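You operate a simulated robot arm through the tools that you are given. There is no shell and no other tool. Be economical: measure what you need, move in short steps, check, and stop when the job is done.

You are at the controls of a simulated two-armed robot. One attempt, no reset.

## Task
Cure the red disc for 20 seconds and set the dial to 0.
Fine: press the button once, for one run; leave the disc in its seat and the cure box drawer open.

Only the result counts: the job must be done as asked and must still hold three seconds after the hand-in. Knocking over, shifting, dropping, spilling or breaking anything else fails it.

## Robot
Two 7-joint arms with two-finger parallel grippers on one trunk that stands fixed in place. Base frame: the origin is at the foot of the trunk, x ahead of it, y to its left, z up. Units: mm, degrees, N and s.
The left shoulder is at [20, 113, 1297], the right one opposite. With the tool pointing down near the work surface each hand reaches from about 100 to 500 mm from the base axis, measured 20 degrees to its own side. Payload 1.57 kg a hand.
The tool frame of a hand sits at the grasp point between the pads (the TCP): z along the fingers, y along the line on which they close. The tips reach 30 mm beyond it. The gripper opens to 80 mm. The fingers are 17 mm wide and 12 mm thick; the gripper's body (40 by 82 mm) begins 80 mm behind the TCP.
Orientation is that of the tool frame in the base frame, as a unit quaternion [x, y, z, w]. With the fingers straight down and closing along the base's y, the tool's x points along the base's -x, its y along +y and its z along -z.

## Interface
- The arms move only by the tool move_arm. It takes "left_plan", "right_plan" or both (then of equal length, played together; a hand with none holds still); each is a list of rows, each an object of numbers (a shift or turn left out is 0, a gripper value left out holds the last): "dx", "dy", "dz": the shift along the base's x, y, z in units of 200 mm (1.0 is 200 mm); "ax", "ay", "az": the turn, a rotation vector about the base's x, y, z in units of 45 degrees (1.0 is 45 degrees). In form: [{"dx": .., "dy": .., "dz": .., "ax": .., "ay": .., "az": ..}, ...]. A call has 1 to 8 rows; each row is the pose to reach, as a shift and turn from the pose commanded when the call began. "left_claw" and "right_claw" are, for a hand that has rows, the gripper command, from -1 (shut) to 1 (fully open), values between in proportion, set as the call begins (left out, the last holds). A call with a number of a shift or a turn outside -1 to 1 is refused whole. Rows are played at 5 a second. More than 50 mm and 8.6 degrees between two rows, or a gripper value outside its range, and nothing of the call is played. Where a pose cannot be reached the arm comes as near as it can. A force on the tool above 90 N (or 10 N above the force at the start of the call, whichever is more), or a blocked arm, ends the call early, and 0.2 s more pass. The fingers move at their own pace (about 45 mm/s each) and stop on an object; they squeeze with about 36 N. The grip force told is the motor's: it shows also when the fingers shut on nothing. Time passes only in rows, and 0.2 s behind the last, so rows that repeat a pose let the fingers close. It gives the time, the measured TCP pose, the force on the tool (base axes), the opening and the grip force at its end, in the units of the frame above (readings bear some noise), with the torque about the TCP (base axes, N m) and any sound that the robot's microphone picked up, and new pictures: "views" is both (left out), scene, wrist or none (wrist: the cameras of the hands that moved).
- Cameras (640 x 400 px; columns grow to the right, rows downward): "scene" is now at [90.8, -46.6, 1440.4]; the picture's right is [-0.46, -0.89, 0.00], its down [-0.47, 0.24, -0.85] and it looks along [0.76, -0.39, -0.53] (base axes); focal length 260 px, centre (320, 200). "left" rides on the left gripper at [72, 7, -122] in its tool frame; the picture's right is [-0.09, 1.00, 0.00], its down [-0.84, -0.08, -0.54] and it looks along [-0.54, -0.05, 0.84] (tool axes); focal length 238 px, centre (320, 200). "right" rides on the right gripper at [72, -7, -122] in its tool frame; the picture's right is [0.09, 1.00, 0.00], its down [-0.84, 0.08, -0.54] and it looks along [-0.54, 0.05, 0.84] (tool axes); focal length 238 px, centre (320, 200).
- lift_body(by): slides the trunk up (or, below 0, down) by that many mm; the arms and the scene camera ride with it, the base frame stays. It gives what a move gives, with no picture.
- pan_tilt(pan, tilt): turns the head with the scene camera to pan (to the left, within 80 degrees either way) and tilt (down, from -29 to 69), counted from straight ahead of the robot. It gives what a move gives, and a new picture of the scene camera.
- point_at(camera, pixels): there is no depth. For up to 12 entries [column, row, z] of the newest picture of that camera ("zoom" is the newest enlarged one), the place [x, y] in the base frame at which the ray of that pixel passes the height z, good to about 2 mm, but the place of the scene camera against the robot may be out by one fixed shift of up to 18 mm in any direction. No time passes.
- zoom(camera, box): a new picture of the part [left, top, right, bottom] of that camera's present view, enlarged. No time passes.
- sign_off(): hands the job in; it is judged then, once.

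Go step by step. Measure first, check grasps and placings, and put right what went wrong. The budget is 80 turns and 200 pictures, counting those below and the enlarged ones. Unless the task says otherwise, let go and move clear before handing in.

The tools are called after "Call:" as a command line: name --argument value ..., lists and objects as JSON in quotes. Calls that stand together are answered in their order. move_arm: Moves the arms, as the interface text tells. Its arguments: {"type":"object","properties":{"left_plan":{"type":"array","items":{"type":"object","properties":{"dx":{"type":"number"},"dy":{"type":"number"},"dz":{"type":"number"},"ax":{"type":"number"},"ay":{"type":"number"},"az":{"type":"number"}}}},"left_claw":{"type":"number"},"right_plan":{"type":"array","items":{"type":"object","properties":{"dx":{"type":"number"},"dy":{"type":"number"},"dz":{"type":"number"},"ax":{"type":"number"},"ay":{"type":"number"},"az":{"type":"number"}}}},"right_claw":{"type":"number"},"views":{"type":"string","enum":["both","scene","wrist","none"]}},"required":[]} The other tools are called the same way: lift_body (by) slides the trunk up or down; pan_tilt (pan, tilt) turns the head that bears the scene camera; point_at (camera, pixels) gives the place at which the rays of pixels pass given heights; zoom (camera, box) takes an enlarged picture of a part of a camera's view; sign_off () hands the job in.

At the start:

```text
time: 0.0
left_tool_pos: [400.3, -31.5, 1287.6]
left_tool_rot: [0.0, 1.0, 0.0, 0.0]
left_contact_force: [-0.4, 0.5, 0.4]
left_moment: [0.01, -0.02, 0.01]
left_opening: 79.9
left_grip_force: 0.1
right_tool_pos: [319.0, -455.1, 1187.8]
right_tool_rot: [0.001, 1.0, 0.0, 0.0]
right_contact_force: [-0.6, 0.2, -0.6]
right_moment: [0.03, 0.01, 0.0]
right_opening: 80.0
right_grip_force: 0.1
trunk travel left (down, up): [-350.0, 220.0]
head pan, tilt: [-27.2, 31.8]
```

scene: 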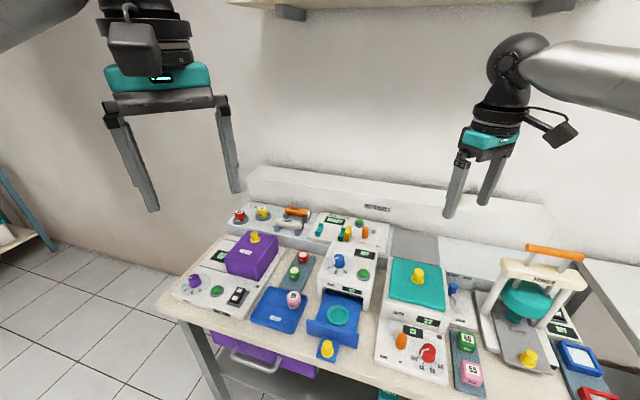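
right: 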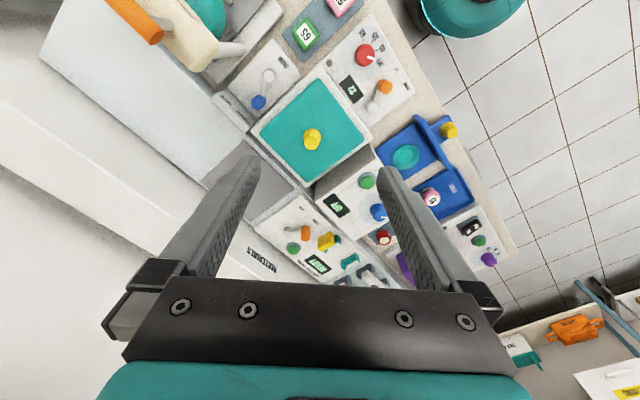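
left: 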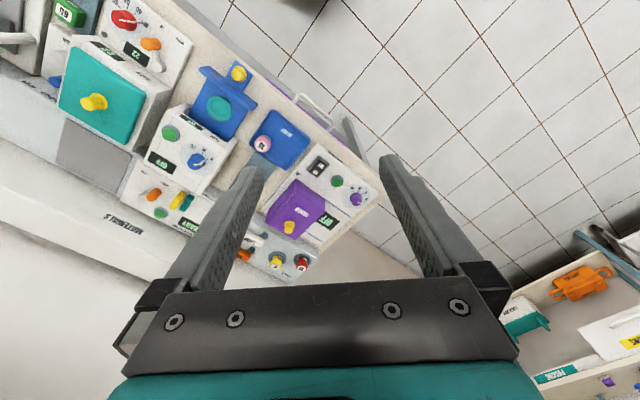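

The scene shows a bench with several devices; the blue drawer box around (340,290) may be the cure box, and I don't yet see the red disc. I'll enlarge the pictures first.

Call:
zoom --camera "scene" --box '[160, 190, 400, 370]'

Call:
zoom --camera "scene" --box '[370, 230, 630, 400]'

Call:
zoom --camera "left" --box '[40, 0, 400, 280]'

```text
2.22 times, centred on (280, 280) of scene
```

zoom: 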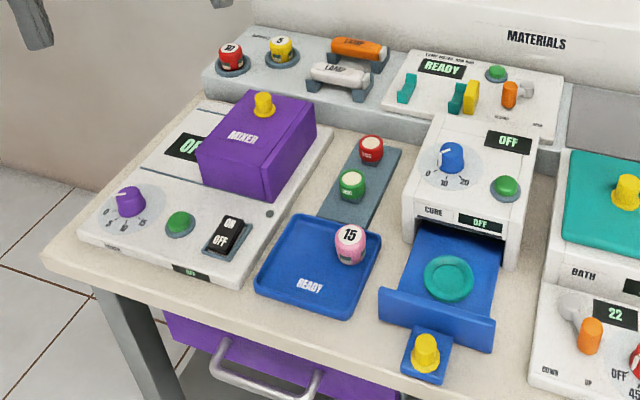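

```text
2.35 times, centred on (500, 315) of scene
```

zoom: 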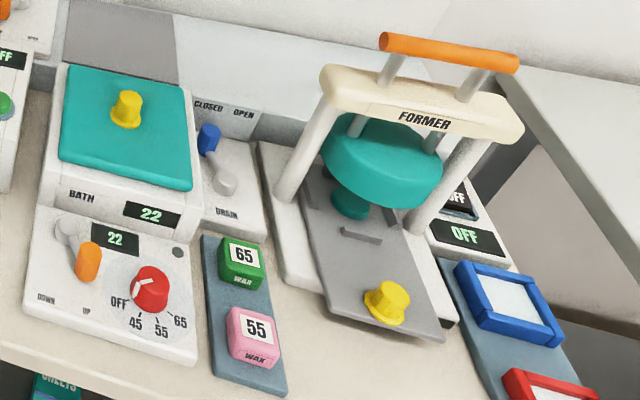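

```text
1.43 times, centred on (220, 140) of left
```

zoom: 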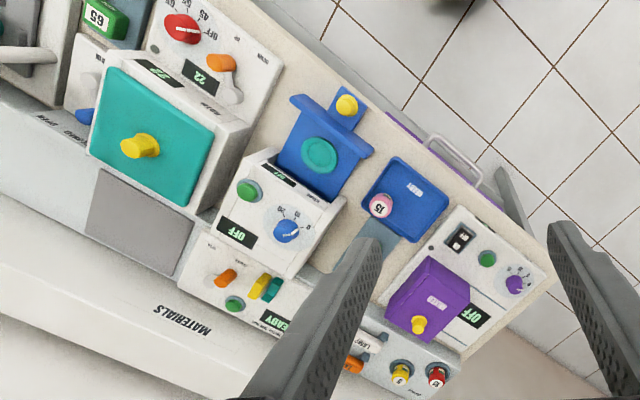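

The rack at scene (298,265) holds a red and a green item, and the cure drawer with its teal seat at (338,315) is already open. I'll zoom more tightly to identify the red disc.

Call:
zoom --camera "scene" --box '[270, 230, 390, 310]'

Call:
zoom --camera "scene" --box '[220, 195, 320, 260]'

Call:
pan_tilt --pan -20 --tilt 55

```text
5.00 times, centred on (330, 270) of scene
```

zoom: 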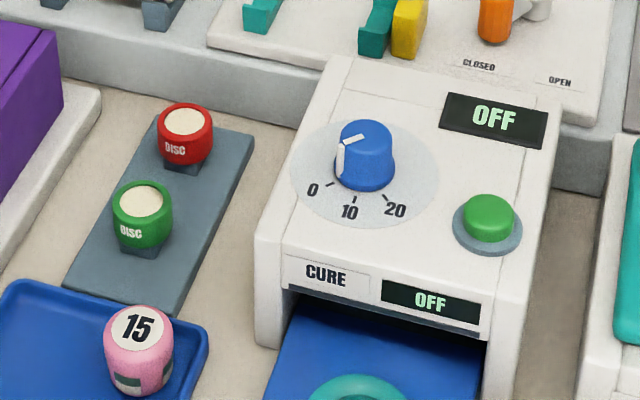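

```text
6.15 times, centred on (270, 228) of scene
```

zoom: 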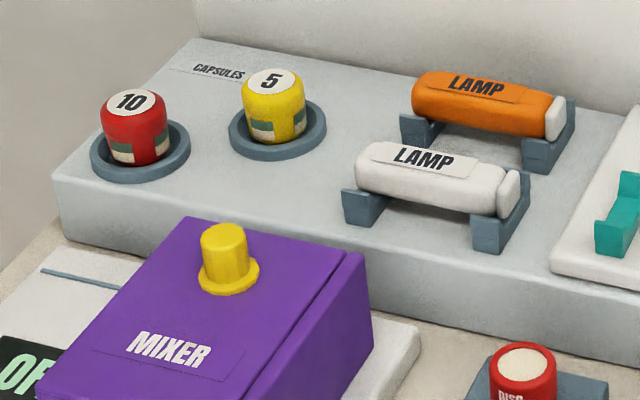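

```text
time: 0.9
left_tool_pos: [400.7, -31.0, 1286.2]
left_tool_rot: [0.001, 1.0, 0.0, 0.0]
left_contact_force: [-0.4, 0.2, 1.0]
left_moment: [0.02, -0.01, 0.01]
left_opening: 79.8
left_grip_force: 0.1
right_tool_pos: [318.5, -455.3, 1189.9]
right_tool_rot: [0.001, 1.0, 0.0, 0.001]
right_contact_force: [-0.4, -0.1, 0.1]
right_moment: [-0.03, -0.03, -0.02]
right_opening: 79.8
right_grip_force: 0.1
trunk travel left (down, up): [-350.0, 220.0]
head pan, tilt: [-20.0, 55.0]
```

scene: 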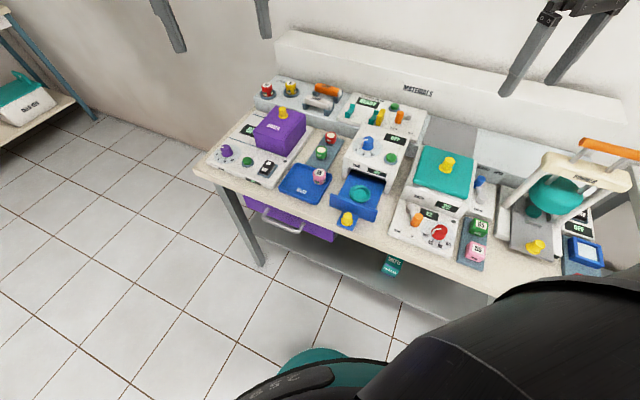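

The red disc is the one labelled DISC at the far end of the rack, and the cure dial reads 0/10/20. I'll triangulate heights by comparing the scene and left views of the cure button.

Call:
point_at --camera "scene" --pixels '[[391, 158, 800], [391, 158, 900], [391, 158, 1000], [391, 158, 1100], [347, 219, 900], [347, 219, 1000]]'

Call:
point_at --camera "left" --pixels '[[170, 133, 800], [170, 133, 900], [170, 133, 1000], [170, 133, 1100], [239, 74, 900], [239, 74, 1000]]'

Call:
zoom --camera "scene" --box '[290, 80, 450, 240]'

```text
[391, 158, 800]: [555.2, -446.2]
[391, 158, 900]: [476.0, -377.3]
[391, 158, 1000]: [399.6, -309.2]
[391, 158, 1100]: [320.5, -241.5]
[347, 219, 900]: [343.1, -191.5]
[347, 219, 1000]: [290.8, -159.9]
```

```text
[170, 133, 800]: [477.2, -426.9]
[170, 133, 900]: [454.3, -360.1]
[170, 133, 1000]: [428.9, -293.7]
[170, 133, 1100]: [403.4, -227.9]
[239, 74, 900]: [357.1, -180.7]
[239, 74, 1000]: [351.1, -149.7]
```

```text
2.50 times, centred on (370, 160) of scene
```

zoom: 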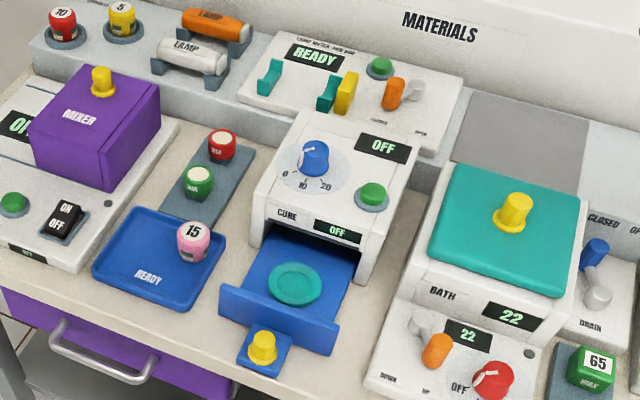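

Triangulation puts the cure button near (446,-340,930) and the table is rotated with the drawer opening toward roughly (-x,+y). I'll move the right hand over the cure box for a close look and shift the left hand away to the left.

Call:
move_arm --right_plan '[{"dy": 0.22, "dx": 0.04}, {"dy": 0.44, "dx": 0.08}, {"dy": 0.66, "dx": 0.12, "dz": -0.1}, {"dy": 0.86, "dx": 0.16, "dz": -0.2}, {"dy": 0.86, "dx": 0.16, "dz": -0.2}]' --left_plan '[{"dy": 0.22}, {"dy": 0.44}, {"dy": 0.66}, {"dy": 0.88}, {"dy": 0.88}]' --views "both"

```text
time: 2.1
left_tool_pos: [398.9, 141.6, 1288.4]
left_tool_rot: [0.001, 1.0, 0.0, 0.001]
left_contact_force: [1.0, 0.6, 0.2]
left_moment: [0.0, 0.0, 0.04]
left_opening: 80.0
left_grip_force: 0.1
right_tool_pos: [349.6, -285.1, 1147.6]
right_tool_rot: [0.001, 1.0, 0.001, 0.0]
right_contact_force: [-0.2, -0.3, -0.2]
right_moment: [0.0, 0.0, -0.02]
right_opening: 79.8
right_grip_force: 0.1
trunk travel left (down, up): [-350.0, 220.0]
head pan, tilt: [-20.0, 55.0]
```

scene: 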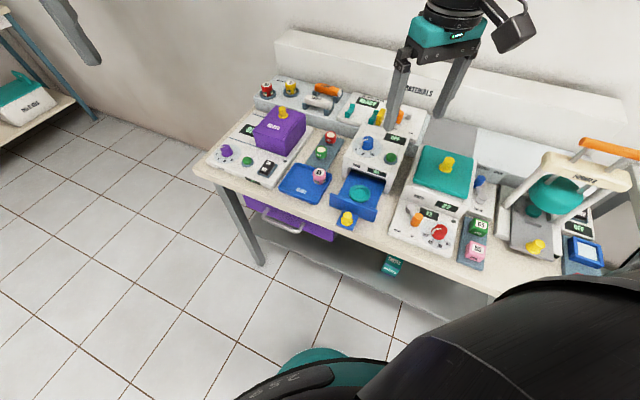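
right: 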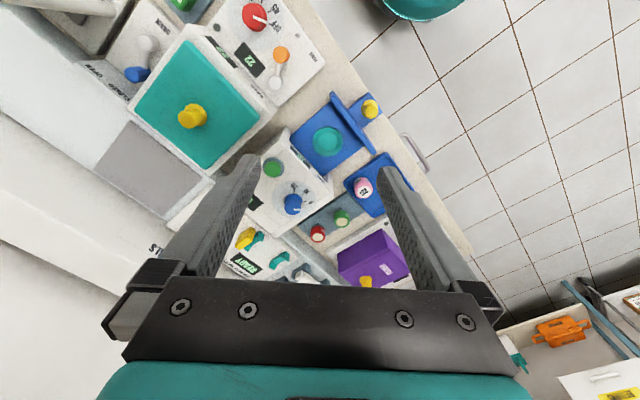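
left: 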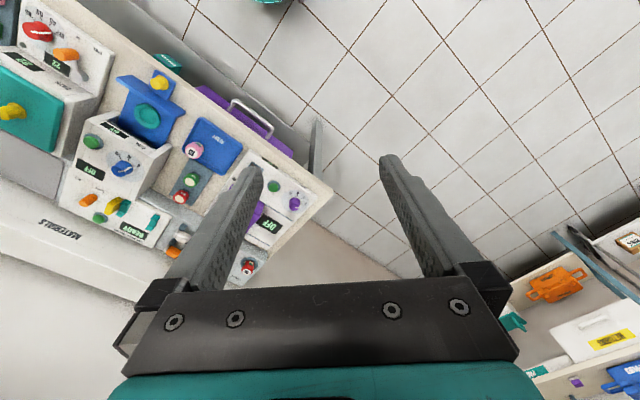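

Both wrist views now show the red disc (right 318,233; left 180,196), seat, dial, button and drawer knob. I'll zoom for details and triangulate with both.

Call:
zoom --camera "right" --box '[220, 80, 400, 280]'

Call:
zoom --camera "left" --box '[60, 60, 240, 260]'

Call:
zoom --camera "scene" --box '[335, 120, 415, 180]'

```text
2.00 times, centred on (310, 180) of right
```

zoom: 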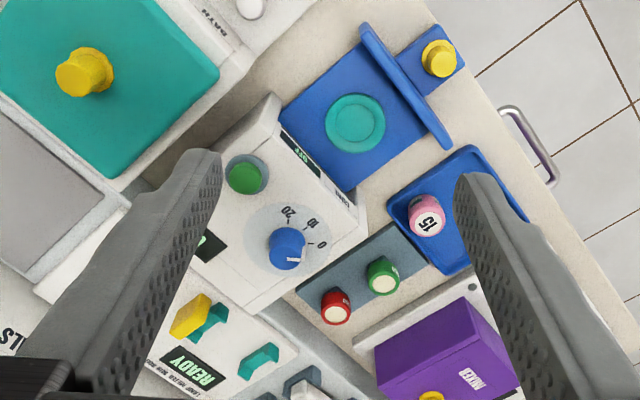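

```text
2.00 times, centred on (150, 160) of left
```

zoom: 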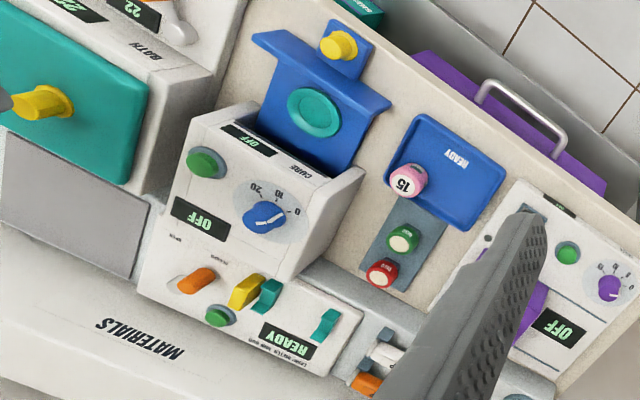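

```text
6.67 times, centred on (375, 150) of scene
```

zoom: 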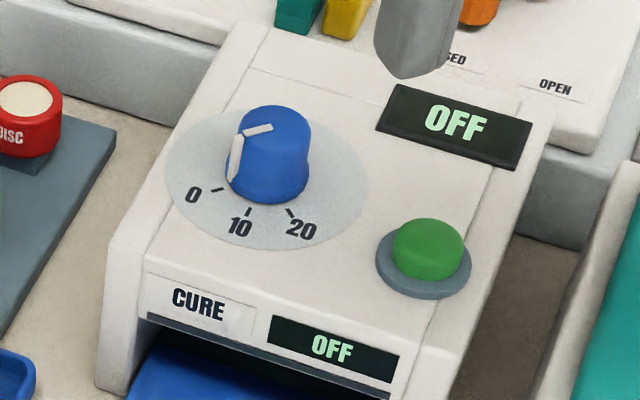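

Dial numbers increase counterclockwise seen from above. Now I triangulate the disc, seat, drawer knob, dial and button from both wrist cameras.

Call:
point_at --camera "right" --pixels '[[317.5, 237.5, 850], [317.5, 237.5, 950], [341.5, 221.5, 850], [341.5, 221.5, 950], [327.5, 141.5, 850], [327.5, 141.5, 950], [370.5, 109.5, 850], [370.5, 109.5, 950], [293, 203.5, 850], [293, 203.5, 950], [272.5, 168, 850], [272.5, 168, 950]]'

Call:
point_at --camera "left" --pixels '[[180.5, 197, 850], [180.5, 197, 950], [190, 181.5, 850], [190, 181.5, 950], [147, 116, 850], [147, 116, 950], [158, 83.5, 850], [158, 83.5, 950], [123, 167, 850], [123, 167, 950], [92.5, 141, 850], [92.5, 141, 950]]'

```text
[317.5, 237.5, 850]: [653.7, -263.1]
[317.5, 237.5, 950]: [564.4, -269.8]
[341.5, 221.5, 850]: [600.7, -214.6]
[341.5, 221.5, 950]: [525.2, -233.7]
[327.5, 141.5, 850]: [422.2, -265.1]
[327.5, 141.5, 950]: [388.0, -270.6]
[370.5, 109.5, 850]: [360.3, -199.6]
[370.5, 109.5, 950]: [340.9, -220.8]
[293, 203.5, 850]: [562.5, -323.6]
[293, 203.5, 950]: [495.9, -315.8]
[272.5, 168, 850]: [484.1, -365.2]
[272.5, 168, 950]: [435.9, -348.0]
```

```text
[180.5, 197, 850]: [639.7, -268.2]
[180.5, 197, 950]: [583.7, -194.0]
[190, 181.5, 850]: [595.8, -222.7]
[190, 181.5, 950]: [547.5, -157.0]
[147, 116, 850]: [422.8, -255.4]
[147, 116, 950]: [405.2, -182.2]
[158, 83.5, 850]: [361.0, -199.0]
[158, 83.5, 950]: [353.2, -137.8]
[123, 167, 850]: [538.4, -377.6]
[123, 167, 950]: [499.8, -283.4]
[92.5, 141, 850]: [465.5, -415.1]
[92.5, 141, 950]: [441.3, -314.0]
```

Solved positions: red disc ≈(642,-263,856), green ≈(592,-216,860), seat ≈(426,-264,838), drawer knob ≈(361,-199,849), dial ≈(517,-319,912), button ≈(453,-355,910); table axes are at 45°. The disc is far, so I'll lower the trunk to gain reach.

Call:
lift_body --by -150

```text
time: 3.8
left_tool_pos: [399.5, 142.3, 1138.6]
left_tool_rot: [-0.001, 1.0, 0.0, 0.0]
left_contact_force: [-0.3, -0.4, 0.0]
left_moment: [0.01, 0.01, 0.0]
left_opening: 79.9
left_grip_force: 0.0
right_tool_pos: [350.0, -285.1, 998.3]
right_tool_rot: [0.0, 1.0, -0.001, 0.0]
right_contact_force: [0.2, -0.8, -0.9]
right_moment: [0.01, 0.02, 0.03]
right_opening: 80.2
right_grip_force: 0.0
trunk travel left (down, up): [-200.0, 370.0]
head pan, tilt: [-20.0, 55.0]
```

I'll yaw the right tool -45° to align with the table and move it forward over the cure box/rack for a close look.

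Call:
move_arm --right_plan '[{"dx": 0.16, "dz": 0.04, "az": -0.167}, {"dx": 0.33, "dz": 0.08, "az": -0.333}, {"dx": 0.5, "dz": 0.1, "az": -0.5}, {"dx": 0.66, "dz": 0.1, "az": -0.667}, {"dx": 0.83, "dz": 0.1, "az": -0.833}, {"dx": 1.0, "dz": 0.1, "az": -1.0, "dy": 0.1}, {"dx": 1.0, "dz": 0.1, "az": -1.0, "dy": 0.1}]' --views "both"

```text
time: 5.4
left_tool_pos: [399.8, 141.3, 1137.6]
left_tool_rot: [0.0, 1.0, 0.0, 0.0]
left_contact_force: [-0.4, 0.5, 0.1]
left_moment: [0.02, -0.01, 0.02]
left_opening: 79.9
left_grip_force: 0.2
right_tool_pos: [526.4, -269.5, 1017.7]
right_tool_rot: [0.384, 0.923, 0.0, 0.0]
right_contact_force: [0.3, -0.1, 0.5]
right_moment: [0.03, 0.02, 0.01]
right_opening: 79.9
right_grip_force: 0.0
right hand out of reach, approached as far as the arm can: row 6, 7
trunk travel left (down, up): [-200.0, 370.0]
head pan, tilt: [-20.0, 55.0]
```

scene: 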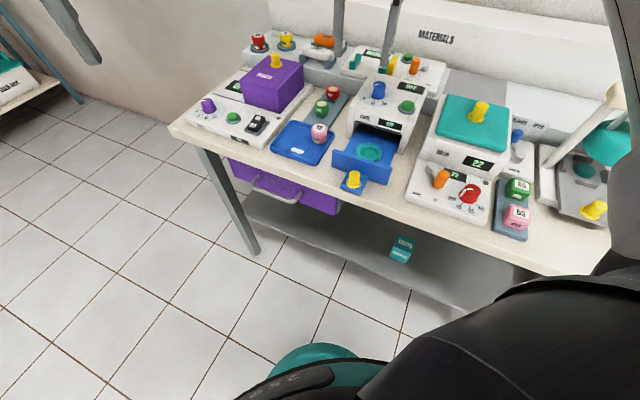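
right: 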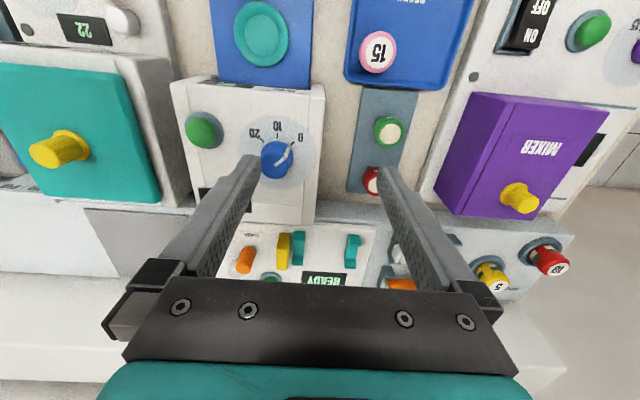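

The arm's vertical reach ends near (526,-269), so I'll need a tilted grasp for the disc. First I'll zoom in for dimensions and the dial's state.

Call:
zoom --camera "right" --box '[170, 70, 330, 200]'

Call:
zoom --camera "right" --box '[200, 0, 440, 210]'

Call:
zoom --camera "scene" --box '[290, 60, 440, 200]'

```text
3.08 times, centred on (250, 135) of right
```

zoom: 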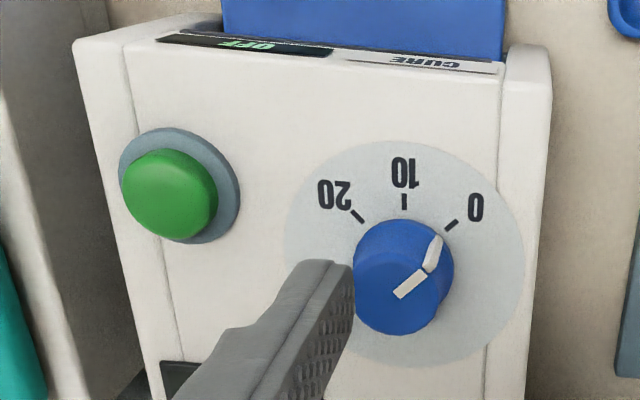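

```text
1.90 times, centred on (320, 105) of right
```

zoom: 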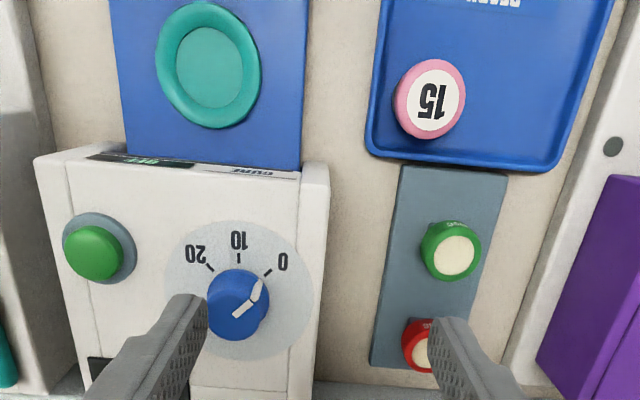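

```text
2.86 times, centred on (365, 130) of scene
```

zoom: 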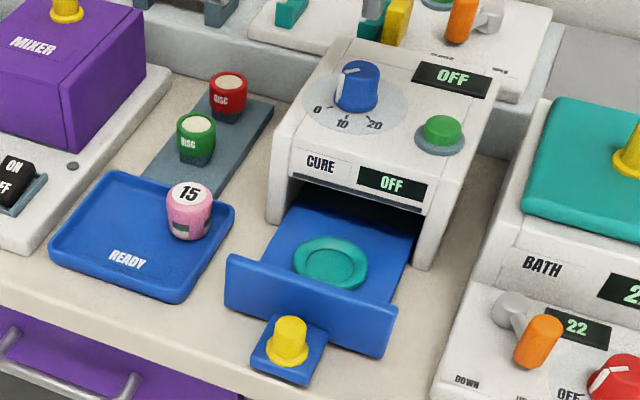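

The dial points at 0 now (pointer toward the 0 tick) and the seat is a shallow ring. I'll set yaw to about -20° and then tilt the right hand 40° outward for the far disc.

Call:
move_arm --right_plan '[{"dx": -0.15, "az": 0.18}, {"dx": -0.3, "az": 0.36}, {"dx": -0.4, "dz": 0.1, "az": 0.556}, {"dx": -0.4, "dz": 0.1, "az": 0.556}]' --views "none"

```text
refused: row 3 steps farther than a row can; nothing moved
```

A step exceeded the turn limit; I'll use smaller turns.

Call:
move_arm --right_plan '[{"dx": -0.15, "az": 0.185}, {"dx": -0.3, "az": 0.37}, {"dx": -0.4, "dz": 0.1, "az": 0.555}, {"dx": -0.4, "dz": 0.1, "az": 0.555}]' --views "none"

```text
time: 6.4
left_tool_pos: [399.2, 142.0, 1138.5]
left_tool_rot: [0.0, 1.0, 0.001, 0.0]
left_contact_force: [0.5, 0.3, 0.3]
left_moment: [-0.01, 0.01, 0.03]
left_opening: 79.9
left_grip_force: 0.1
right_tool_pos: [446.4, -271.1, 1037.2]
right_tool_rot: [0.173, 0.985, 0.0, 0.0]
right_contact_force: [0.3, -0.3, 1.0]
right_moment: [0.0, -0.01, 0.01]
right_opening: 80.0
right_grip_force: 0.1
trunk travel left (down, up): [-200.0, 370.0]
head pan, tilt: [-20.0, 55.0]
```

The commanded pose follows the actual one. Now tilt 40° outward while moving toward a pose behind and above the red disc.

Call:
move_arm --right_plan '[{"dx": 0.1, "dy": 0.03, "ax": -0.06, "ay": -0.167}, {"dx": 0.22, "dy": 0.06, "ax": -0.122, "ay": -0.334}, {"dx": 0.34, "dy": 0.08, "ax": -0.182, "ay": -0.502, "dz": -0.05}, {"dx": 0.46, "dy": 0.1, "ax": -0.243, "ay": -0.669, "dz": -0.1}, {"dx": 0.6, "dy": 0.12, "ax": -0.304, "ay": -0.836, "dz": -0.2}, {"dx": 0.7, "dy": 0.14, "ax": -0.304, "ay": -0.836, "dz": -0.3}, {"dx": 0.7, "dy": 0.14, "ax": -0.304, "ay": -0.836, "dz": -0.3}]'

```text
time: 8.0
left_tool_pos: [400.3, 141.6, 1138.9]
left_tool_rot: [-0.001, 1.0, 0.0, 0.0]
left_contact_force: [0.2, -0.8, 0.4]
left_moment: [0.0, -0.01, -0.02]
left_opening: 80.0
left_grip_force: 0.0
right_tool_pos: [588.1, -242.4, 975.9]
right_tool_rot: [0.164, 0.925, -0.059, 0.337]
right_contact_force: [-0.7, 0.4, 0.9]
right_moment: [0.0, 0.03, 0.01]
right_opening: 79.8
right_grip_force: 0.1
trunk travel left (down, up): [-200.0, 370.0]
head pan, tilt: [-20.0, 55.0]
```

scene: 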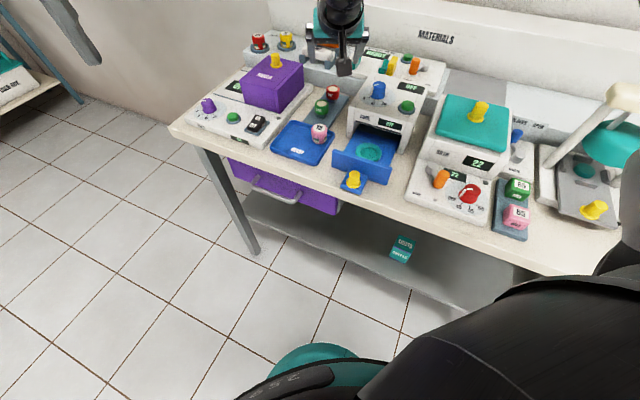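
right: 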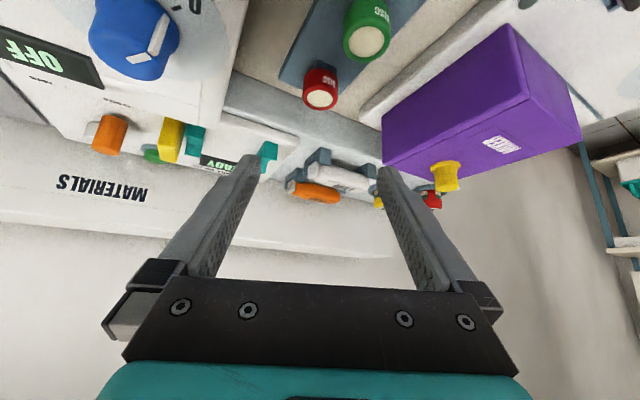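

The right camera now sees the red disc clearly at (320,95). I'll zoom it and take a left-camera view for triangulation.

Call:
zoom --camera "right" --box '[270, 20, 410, 120]'

Call:
zoom --camera "left" --box '[60, 100, 220, 240]'

```text
4.00 times, centred on (340, 70) of right
```

zoom: 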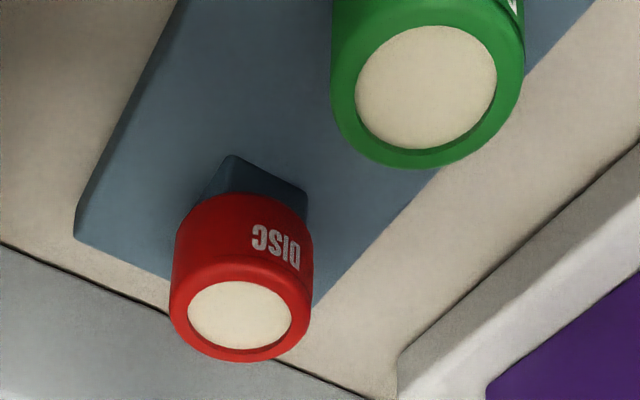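

```text
2.86 times, centred on (140, 170) of left
```

zoom: 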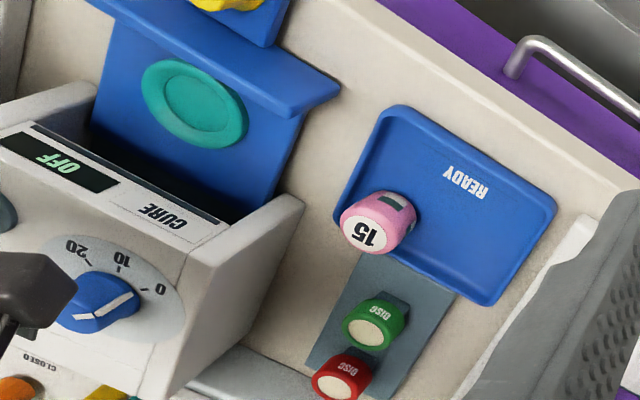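

Call:
point_at --camera "right" --pixels '[[320, 99.5, 840], [320, 99.5, 860], [302, 95, 860], [338, 95, 860], [302, 110, 820], [294, 66, 820], [385, 53, 860]]'

Call:
point_at --camera "left" --pixels '[[146.3, 234.7, 840], [146.3, 234.7, 860], [157.5, 217, 860], [91, 136, 840]]'

```text
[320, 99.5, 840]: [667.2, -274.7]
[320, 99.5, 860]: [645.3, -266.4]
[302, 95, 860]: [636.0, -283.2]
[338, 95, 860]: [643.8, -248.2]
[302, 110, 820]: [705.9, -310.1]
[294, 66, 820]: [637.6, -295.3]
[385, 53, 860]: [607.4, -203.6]
```

```text
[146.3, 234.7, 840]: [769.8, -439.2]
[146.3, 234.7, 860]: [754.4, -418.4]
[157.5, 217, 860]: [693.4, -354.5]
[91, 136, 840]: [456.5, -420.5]
```

The left point_at seems to refer to an older picture; I'll query the enlarged left picture instead.

Call:
point_at --camera "zoom" --pixels '[[338, 385, 840], [338, 385, 860], [338, 385, 880], [372, 334, 860], [194, 104, 840], [194, 104, 830], [105, 300, 910]]'

```text
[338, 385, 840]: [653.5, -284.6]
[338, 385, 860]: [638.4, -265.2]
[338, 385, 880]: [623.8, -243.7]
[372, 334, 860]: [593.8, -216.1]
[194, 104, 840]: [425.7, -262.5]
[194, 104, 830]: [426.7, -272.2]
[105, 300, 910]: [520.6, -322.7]
```

Both views agree: red disc top centre ≈(642,-266,860), about 36 mm wide. I'll approach along the tool axis to TCP (634,-263,858) with the gripper open.

Call:
move_arm --right_plan '[{"dx": 0.025, "dy": -0.02, "dz": -0.18}, {"dx": 0.05, "dy": -0.04, "dz": -0.36}, {"dx": 0.11, "dy": -0.06, "dz": -0.44}, {"dx": 0.17, "dy": -0.08, "dz": -0.515}, {"dx": 0.2325, "dy": -0.103, "dz": -0.59}, {"dx": 0.2325, "dy": -0.103, "dz": -0.59}]'

```text
time: 9.4
left_tool_pos: [396.6, 145.4, 1138.6]
left_tool_rot: [0.0, 1.0, -0.001, 0.001]
left_contact_force: [-0.5, -0.3, -0.3]
left_moment: [-0.01, -0.01, -0.03]
left_opening: 79.8
left_grip_force: 0.1
right_tool_pos: [586.3, -273.7, 910.9]
right_tool_rot: [0.159, 0.924, -0.051, 0.345]
right_contact_force: [-1.2, 30.2, 28.2]
right_moment: [-0.82, 0.58, -0.58]
right_opening: 55.0
right_grip_force: 0.1
right hand out of reach, approached as far as the arm can: row 2, 3, 4, 5, 6
trunk travel left (down, up): [-200.0, 370.0]
head pan, tilt: [-20.0, 55.0]
```

scene: 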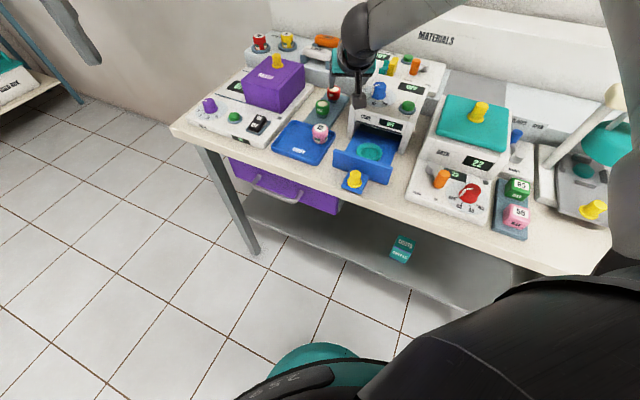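
right: 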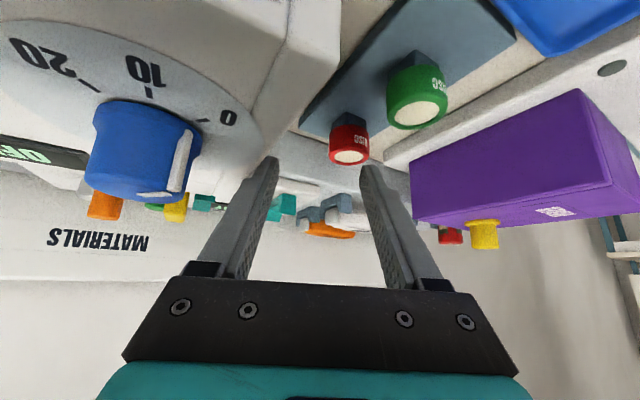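

Contact: ~30 N, the finger pressed on the cure box edge and the arm ran out of reach when lowering. I'll back off up and to the left immediately.

Call:
move_arm --right_plan '[{"dy": 0.08, "dz": 0.1}, {"dy": 0.15, "dz": 0.3}, {"dy": 0.15, "dz": 0.4, "dx": -0.1}, {"dy": 0.15, "dz": 0.4, "dx": -0.1}]'

Call:
zoom --camera "left" --box '[0, 80, 240, 260]'

```text
time: 10.4
left_tool_pos: [399.2, 141.6, 1138.3]
left_tool_rot: [0.0, 1.0, 0.0, 0.0]
left_contact_force: [0.4, 0.6, 0.0]
left_moment: [-0.03, 0.02, 0.01]
left_opening: 80.1
left_grip_force: 0.0
right_tool_pos: [564.0, -253.7, 980.4]
right_tool_rot: [0.165, 0.926, -0.06, 0.335]
right_contact_force: [0.0, -0.2, -0.4]
right_moment: [-0.02, 0.0, -0.02]
right_opening: 80.0
right_grip_force: 0.0
trunk travel left (down, up): [-200.0, 370.0]
head pan, tilt: [-20.0, 55.0]
```

scene: 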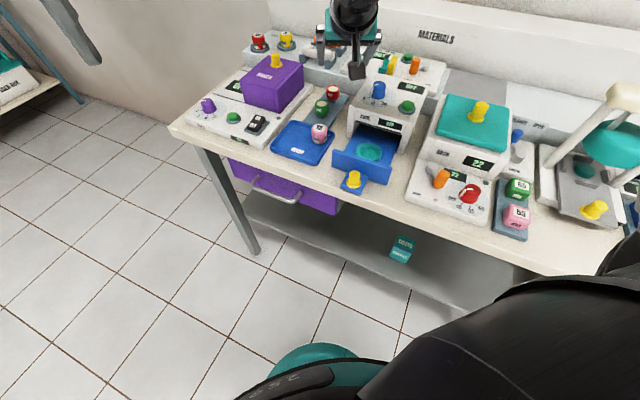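
right: 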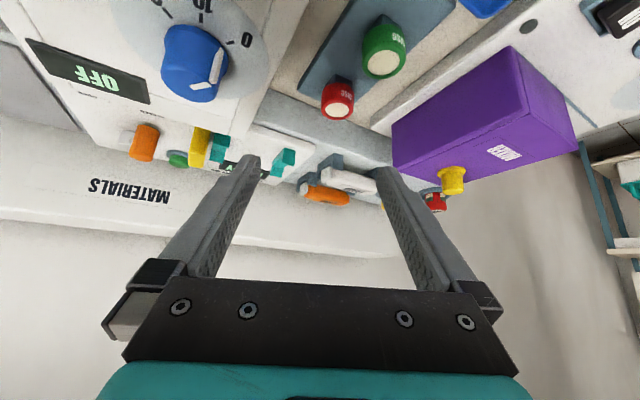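

```text
2.22 times, centred on (120, 170) of left
```

zoom: 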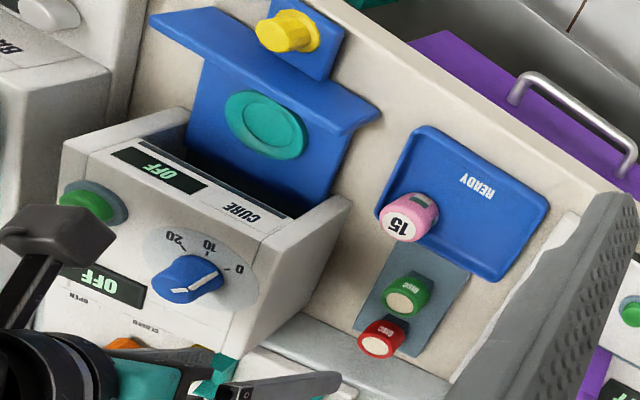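

Everything looks unshifted (box, discs, dial unchanged). I'll raise the hand, then lower the trunk more so the disc comes into easier reach.

Call:
move_arm --right_plan '[{"dx": -0.1, "dz": 0.2}, {"dx": -0.2, "dz": 0.4}, {"dx": -0.25, "dz": 0.6}, {"dx": -0.25, "dz": 0.6}]' --views "none"

Call:
lift_body --by -140

```text
time: 11.4
left_tool_pos: [399.6, 142.2, 1137.8]
left_tool_rot: [0.0, 1.0, 0.001, 0.001]
left_contact_force: [-0.7, 0.8, -0.5]
left_moment: [-0.01, 0.0, -0.01]
left_opening: 80.0
left_grip_force: 0.1
right_tool_pos: [512.1, -252.4, 1104.1]
right_tool_rot: [0.165, 0.925, -0.06, 0.336]
right_contact_force: [0.1, -0.3, 0.1]
right_moment: [-0.02, 0.0, -0.02]
right_opening: 80.0
right_grip_force: 0.1
trunk travel left (down, up): [-200.0, 370.0]
head pan, tilt: [-20.0, 55.0]
```

```text
time: 13.1
left_tool_pos: [399.7, 142.5, 999.2]
left_tool_rot: [0.0, 1.0, 0.0, 0.001]
left_contact_force: [-0.4, -0.2, 0.6]
left_moment: [-0.01, 0.01, 0.0]
left_opening: 80.0
left_grip_force: 0.1
right_tool_pos: [512.5, -253.1, 964.0]
right_tool_rot: [0.163, 0.925, -0.059, 0.337]
right_contact_force: [0.4, 0.1, -0.9]
right_moment: [0.0, -0.02, -0.01]
right_opening: 80.2
right_grip_force: 0.0
trunk travel left (down, up): [-60.0, 510.0]
head pan, tilt: [-20.0, 55.0]
```

Trunk is down. I'll narrow the opening to ~54 mm and go to (598,-250,915) first to test reach.

Call:
move_arm --right_plan '[{"dx": 0.2, "dy": 0.03}, {"dx": 0.4, "dy": 0.03, "dz": -0.08}, {"dx": 0.43, "dy": 0.015, "dz": -0.245}, {"dx": 0.43, "dy": 0.015, "dz": -0.245}]' --right_claw 0.35 --views "wrist"

```text
time: 14.1
left_tool_pos: [400.0, 143.1, 998.5]
left_tool_rot: [0.001, 1.0, 0.0, 0.0]
left_contact_force: [-0.8, 0.4, -0.5]
left_moment: [-0.03, -0.05, 0.0]
left_opening: 80.0
left_grip_force: 0.0
right_tool_pos: [599.2, -249.2, 913.2]
right_tool_rot: [0.163, 0.925, -0.059, 0.338]
right_contact_force: [-0.8, 0.1, 0.0]
right_moment: [0.0, -0.02, -0.03]
right_opening: 54.0
right_grip_force: 0.1
trunk travel left (down, up): [-60.0, 510.0]
head pan, tilt: [-20.0, 55.0]
```

right: 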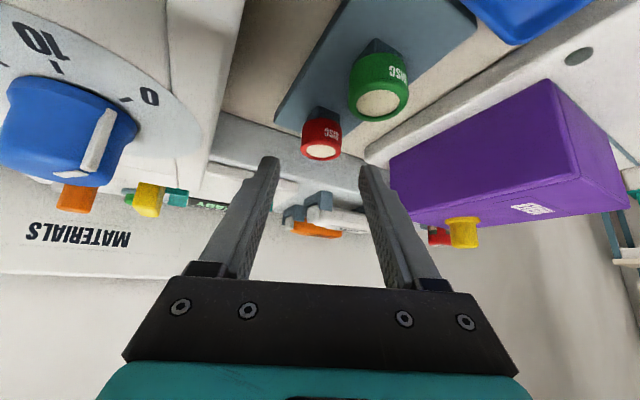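

Reach is good here and the view shows both fingers clear, straddling the disc at (322,145). Continuing down the tool axis to the grasp pose.

Call:
move_arm --right_plan '[{"dx": 0.06, "dy": -0.022, "dz": -0.095}, {"dx": 0.12, "dy": -0.046, "dz": -0.185}, {"dx": 0.176, "dy": -0.069, "dz": -0.275}, {"dx": 0.176, "dy": -0.069, "dz": -0.275}]' --views "wrist"

Call:
zoom --camera "left" --box '[60, 140, 280, 300]'

```text
time: 15.1
left_tool_pos: [400.6, 142.8, 997.7]
left_tool_rot: [0.0, 1.0, 0.0, 0.0]
left_contact_force: [-0.1, 0.7, 0.3]
left_moment: [0.03, 0.01, -0.01]
left_opening: 79.8
left_grip_force: 0.0
right_tool_pos: [627.8, -265.9, 861.1]
right_tool_rot: [0.163, 0.925, -0.057, 0.338]
right_contact_force: [-0.7, -0.5, 0.2]
right_moment: [-0.02, -0.03, 0.01]
right_opening: 54.0
right_grip_force: 0.1
right hand out of reach, approached as far as the arm can: row 3, 4
trunk travel left (down, up): [-60.0, 510.0]
head pan, tilt: [-20.0, 55.0]
```

right: 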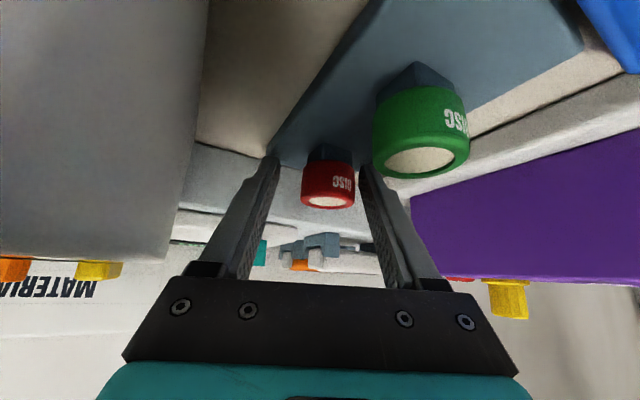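

```text
2.50 times, centred on (170, 220) of left
```

zoom: 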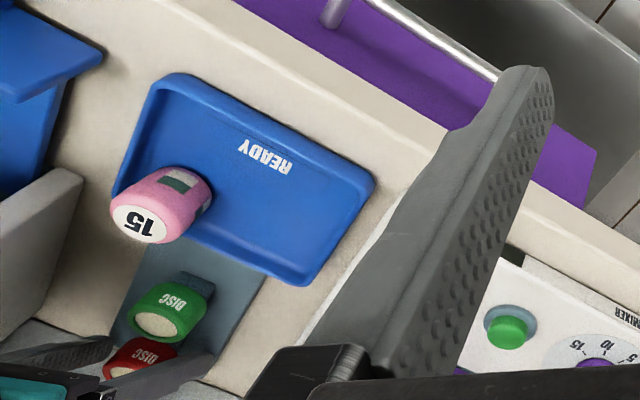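

The disc sits between the fingers about 18 mm beyond the TCP, slightly toward the left finger. I'll shift ~4 mm left and close.

Call:
move_arm --right_plan '[{"dy": 0.019, "dx": 0.005}, {"dy": 0.019, "dx": 0.005}, {"dy": 0.019, "dx": 0.005}, {"dy": 0.019, "dx": 0.005}]' --right_claw -1 --views "wrist"

```text
time: 16.1
left_tool_pos: [398.9, 142.2, 997.8]
left_tool_rot: [0.0, 1.0, 0.0, 0.0]
left_contact_force: [0.3, -0.5, -0.1]
left_moment: [-0.01, 0.02, -0.02]
left_opening: 79.8
left_grip_force: 0.0
right_tool_pos: [628.2, -261.0, 861.8]
right_tool_rot: [0.162, 0.925, -0.058, 0.338]
right_contact_force: [5.8, 8.4, -1.7]
right_moment: [0.16, -0.09, 0.02]
right_opening: 30.8
right_grip_force: 36.0
right hand out of reach, approached as far as the arm can: row 1
trunk travel left (down, up): [-60.0, 510.0]
head pan, tilt: [-20.0, 55.0]
```

right: 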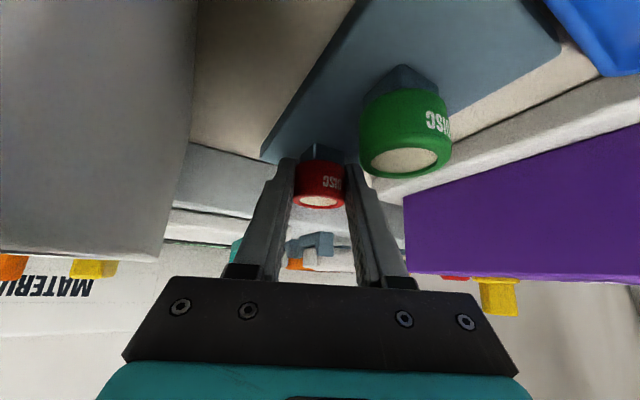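

Gripped at 30.8 mm with 36 N. Lift vertically and check.

Call:
move_arm --right_plan '[{"dz": 0.1}, {"dz": 0.2, "dx": -0.01}, {"dz": 0.35, "dx": -0.06, "dy": 0.02}, {"dz": 0.5, "dx": -0.12, "dy": 0.05}, {"dz": 0.5, "dx": -0.12, "dy": 0.05}]'

```text
time: 17.3
left_tool_pos: [399.2, 141.9, 999.3]
left_tool_rot: [0.001, 1.0, 0.0, 0.0]
left_contact_force: [-0.1, 0.0, -0.4]
left_moment: [-0.03, -0.01, 0.0]
left_opening: 80.3
left_grip_force: 0.0
right_tool_pos: [605.4, -250.3, 961.1]
right_tool_rot: [0.164, 0.925, -0.059, 0.337]
right_contact_force: [-0.4, -0.2, 0.4]
right_moment: [0.0, 0.01, 0.01]
right_opening: 29.6
right_grip_force: 36.0
trunk travel left (down, up): [-60.0, 510.0]
head pan, tilt: [-20.0, 55.0]
```

scene: 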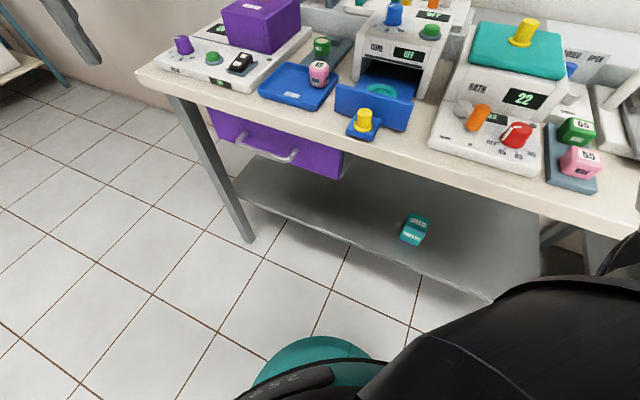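
right: 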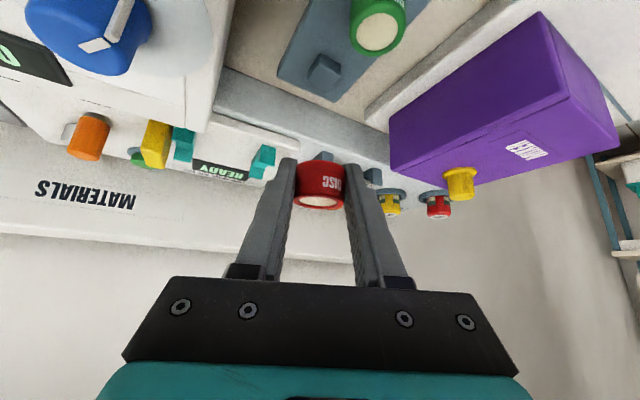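

The disc is held (29.6 mm) and the pedestal is empty. Next, carry it at height over the seat at (426,-264), keeping the tilt so the disc stays level.

Call:
move_arm --right_plan '[{"dx": -0.2, "dz": 0.05}, {"dx": -0.42, "dy": -0.01, "dz": 0.05}, {"dx": -0.64, "dy": -0.02, "dz": 0.05}, {"dx": -0.84, "dy": -0.03, "dz": 0.0}, {"dx": -0.96, "dy": -0.043, "dz": -0.1}, {"dx": -0.96, "dy": -0.043, "dz": -0.2}, {"dx": -0.96, "dy": -0.043, "dz": -0.2}]'

Call:
zoom --camera "left" --box '[0, 40, 220, 220]'

Call:
zoom --camera "scene" --box '[300, 10, 460, 150]'

```text
time: 18.9
left_tool_pos: [399.5, 141.9, 998.7]
left_tool_rot: [0.0, 1.0, 0.0, -0.001]
left_contact_force: [-0.2, -0.4, 0.7]
left_moment: [0.01, -0.02, 0.0]
left_opening: 80.2
left_grip_force: 0.1
right_tool_pos: [414.3, -257.7, 920.1]
right_tool_rot: [0.165, 0.925, -0.059, 0.336]
right_contact_force: [-0.6, 0.1, 0.7]
right_moment: [-0.02, -0.01, 0.0]
right_opening: 29.8
right_grip_force: 36.2
trunk travel left (down, up): [-60.0, 510.0]
head pan, tilt: [-20.0, 55.0]
```

scene: 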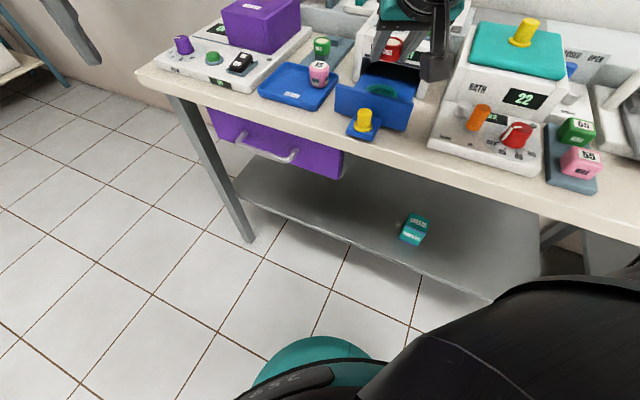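
right: 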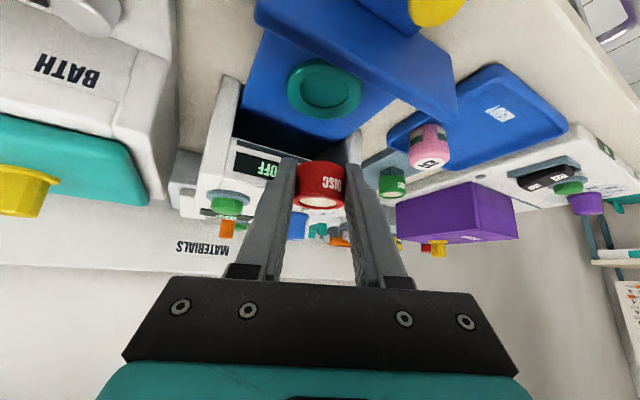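

```text
2.22 times, centred on (110, 130) of left
```

zoom: 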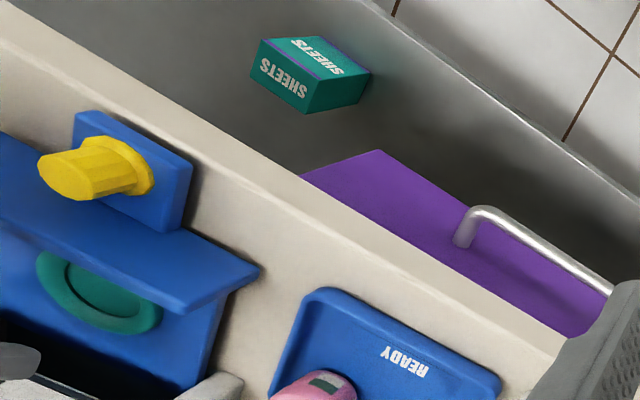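

```text
2.86 times, centred on (380, 80) of scene
```

zoom: 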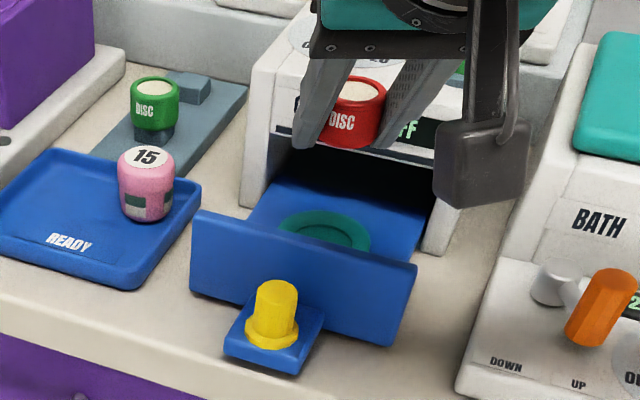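

The disc hangs level above the drawer; seat ring appears at right (325,89). I'll measure the seat again from here.

Call:
point_at --camera "right" --pixels '[[325, 89, 838], [325, 89, 832], [287, 88, 838], [362, 89, 838], [325, 60, 838], [325, 118, 838], [320, 205, 918]]'

```text
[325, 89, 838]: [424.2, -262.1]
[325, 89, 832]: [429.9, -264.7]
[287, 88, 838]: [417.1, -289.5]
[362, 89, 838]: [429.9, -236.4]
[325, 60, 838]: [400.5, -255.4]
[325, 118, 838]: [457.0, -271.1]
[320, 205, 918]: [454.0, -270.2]
```

Call:
zoom --camera "right" --box '[270, 140, 370, 220]'

```text
5.00 times, centred on (320, 180) of right
```

zoom: 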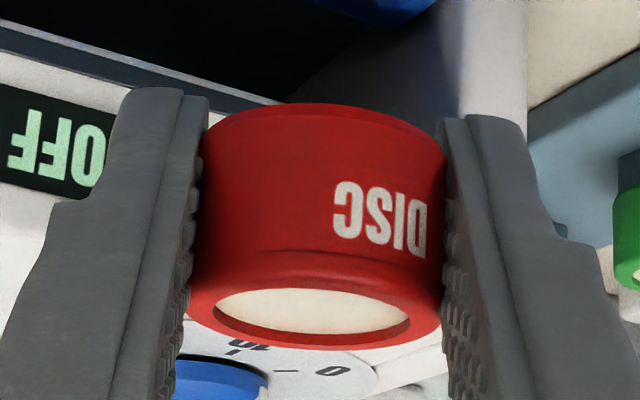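

The disc looks level and ~20 mm tall. I'll bring the left hand ~120 mm to the right for a second view of the disc over the seat.

Call:
move_arm --left_plan '[{"dy": -0.2}, {"dy": -0.4}, {"dy": -0.6}, {"dy": -0.6}]' --views "wrist"

Call:
zoom --camera "left" --box '[20, 60, 180, 200]'

```text
time: 19.9
left_tool_pos: [398.7, 20.2, 999.1]
left_tool_rot: [0.0, 1.0, 0.0, 0.0]
left_contact_force: [1.0, 0.4, -0.1]
left_moment: [0.01, -0.05, 0.02]
left_opening: 80.3
left_grip_force: 0.0
right_tool_pos: [415.4, -258.2, 921.5]
right_tool_rot: [0.164, 0.925, -0.059, 0.337]
right_contact_force: [0.1, 0.0, -0.6]
right_moment: [0.01, -0.03, 0.02]
right_opening: 29.7
right_grip_force: 36.0
trunk travel left (down, up): [-60.0, 510.0]
head pan, tilt: [-20.0, 55.0]
```

left: 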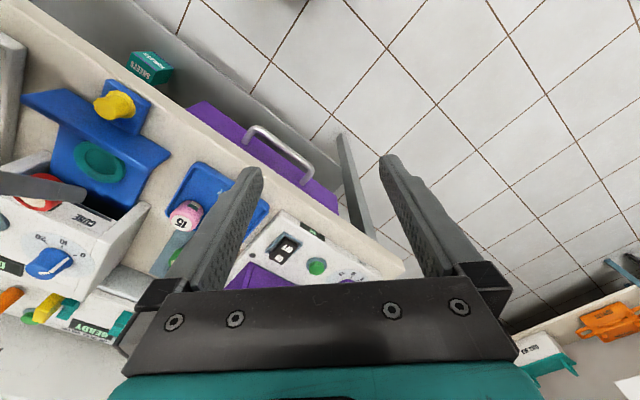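

```text
2.86 times, centred on (100, 130) of left
```

zoom: 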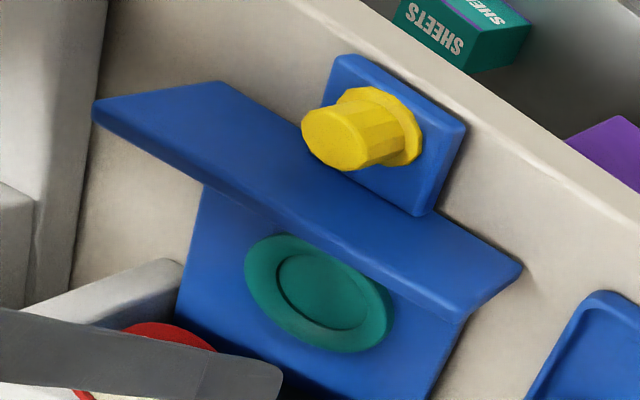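

Call:
point_at --camera "zoom" --pixels '[[320, 292, 838], [320, 292, 832], [248, 275, 838], [392, 310, 838], [360, 135, 850]]'

Call:
zoom --camera "left" --box '[0, 160, 100, 240]'

```text
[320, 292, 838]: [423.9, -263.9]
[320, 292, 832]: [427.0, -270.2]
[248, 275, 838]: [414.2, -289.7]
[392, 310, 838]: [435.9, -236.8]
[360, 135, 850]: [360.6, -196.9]
```

```text
5.00 times, centred on (50, 200) of left
```

zoom: 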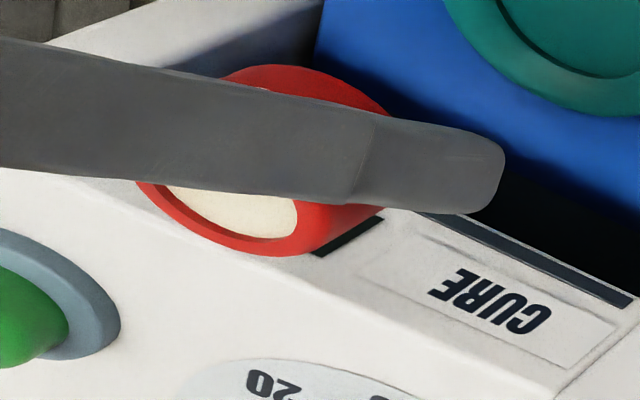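

Call:
point_at --camera "zoom" --pixels '[[230, 195, 922], [230, 195, 918], [262, 256, 922], [137, 183, 922], [325, 212, 922], [505, 170, 898]]'

```text
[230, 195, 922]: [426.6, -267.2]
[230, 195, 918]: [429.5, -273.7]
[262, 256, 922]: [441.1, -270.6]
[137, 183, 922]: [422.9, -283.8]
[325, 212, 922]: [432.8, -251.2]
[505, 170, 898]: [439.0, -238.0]
```

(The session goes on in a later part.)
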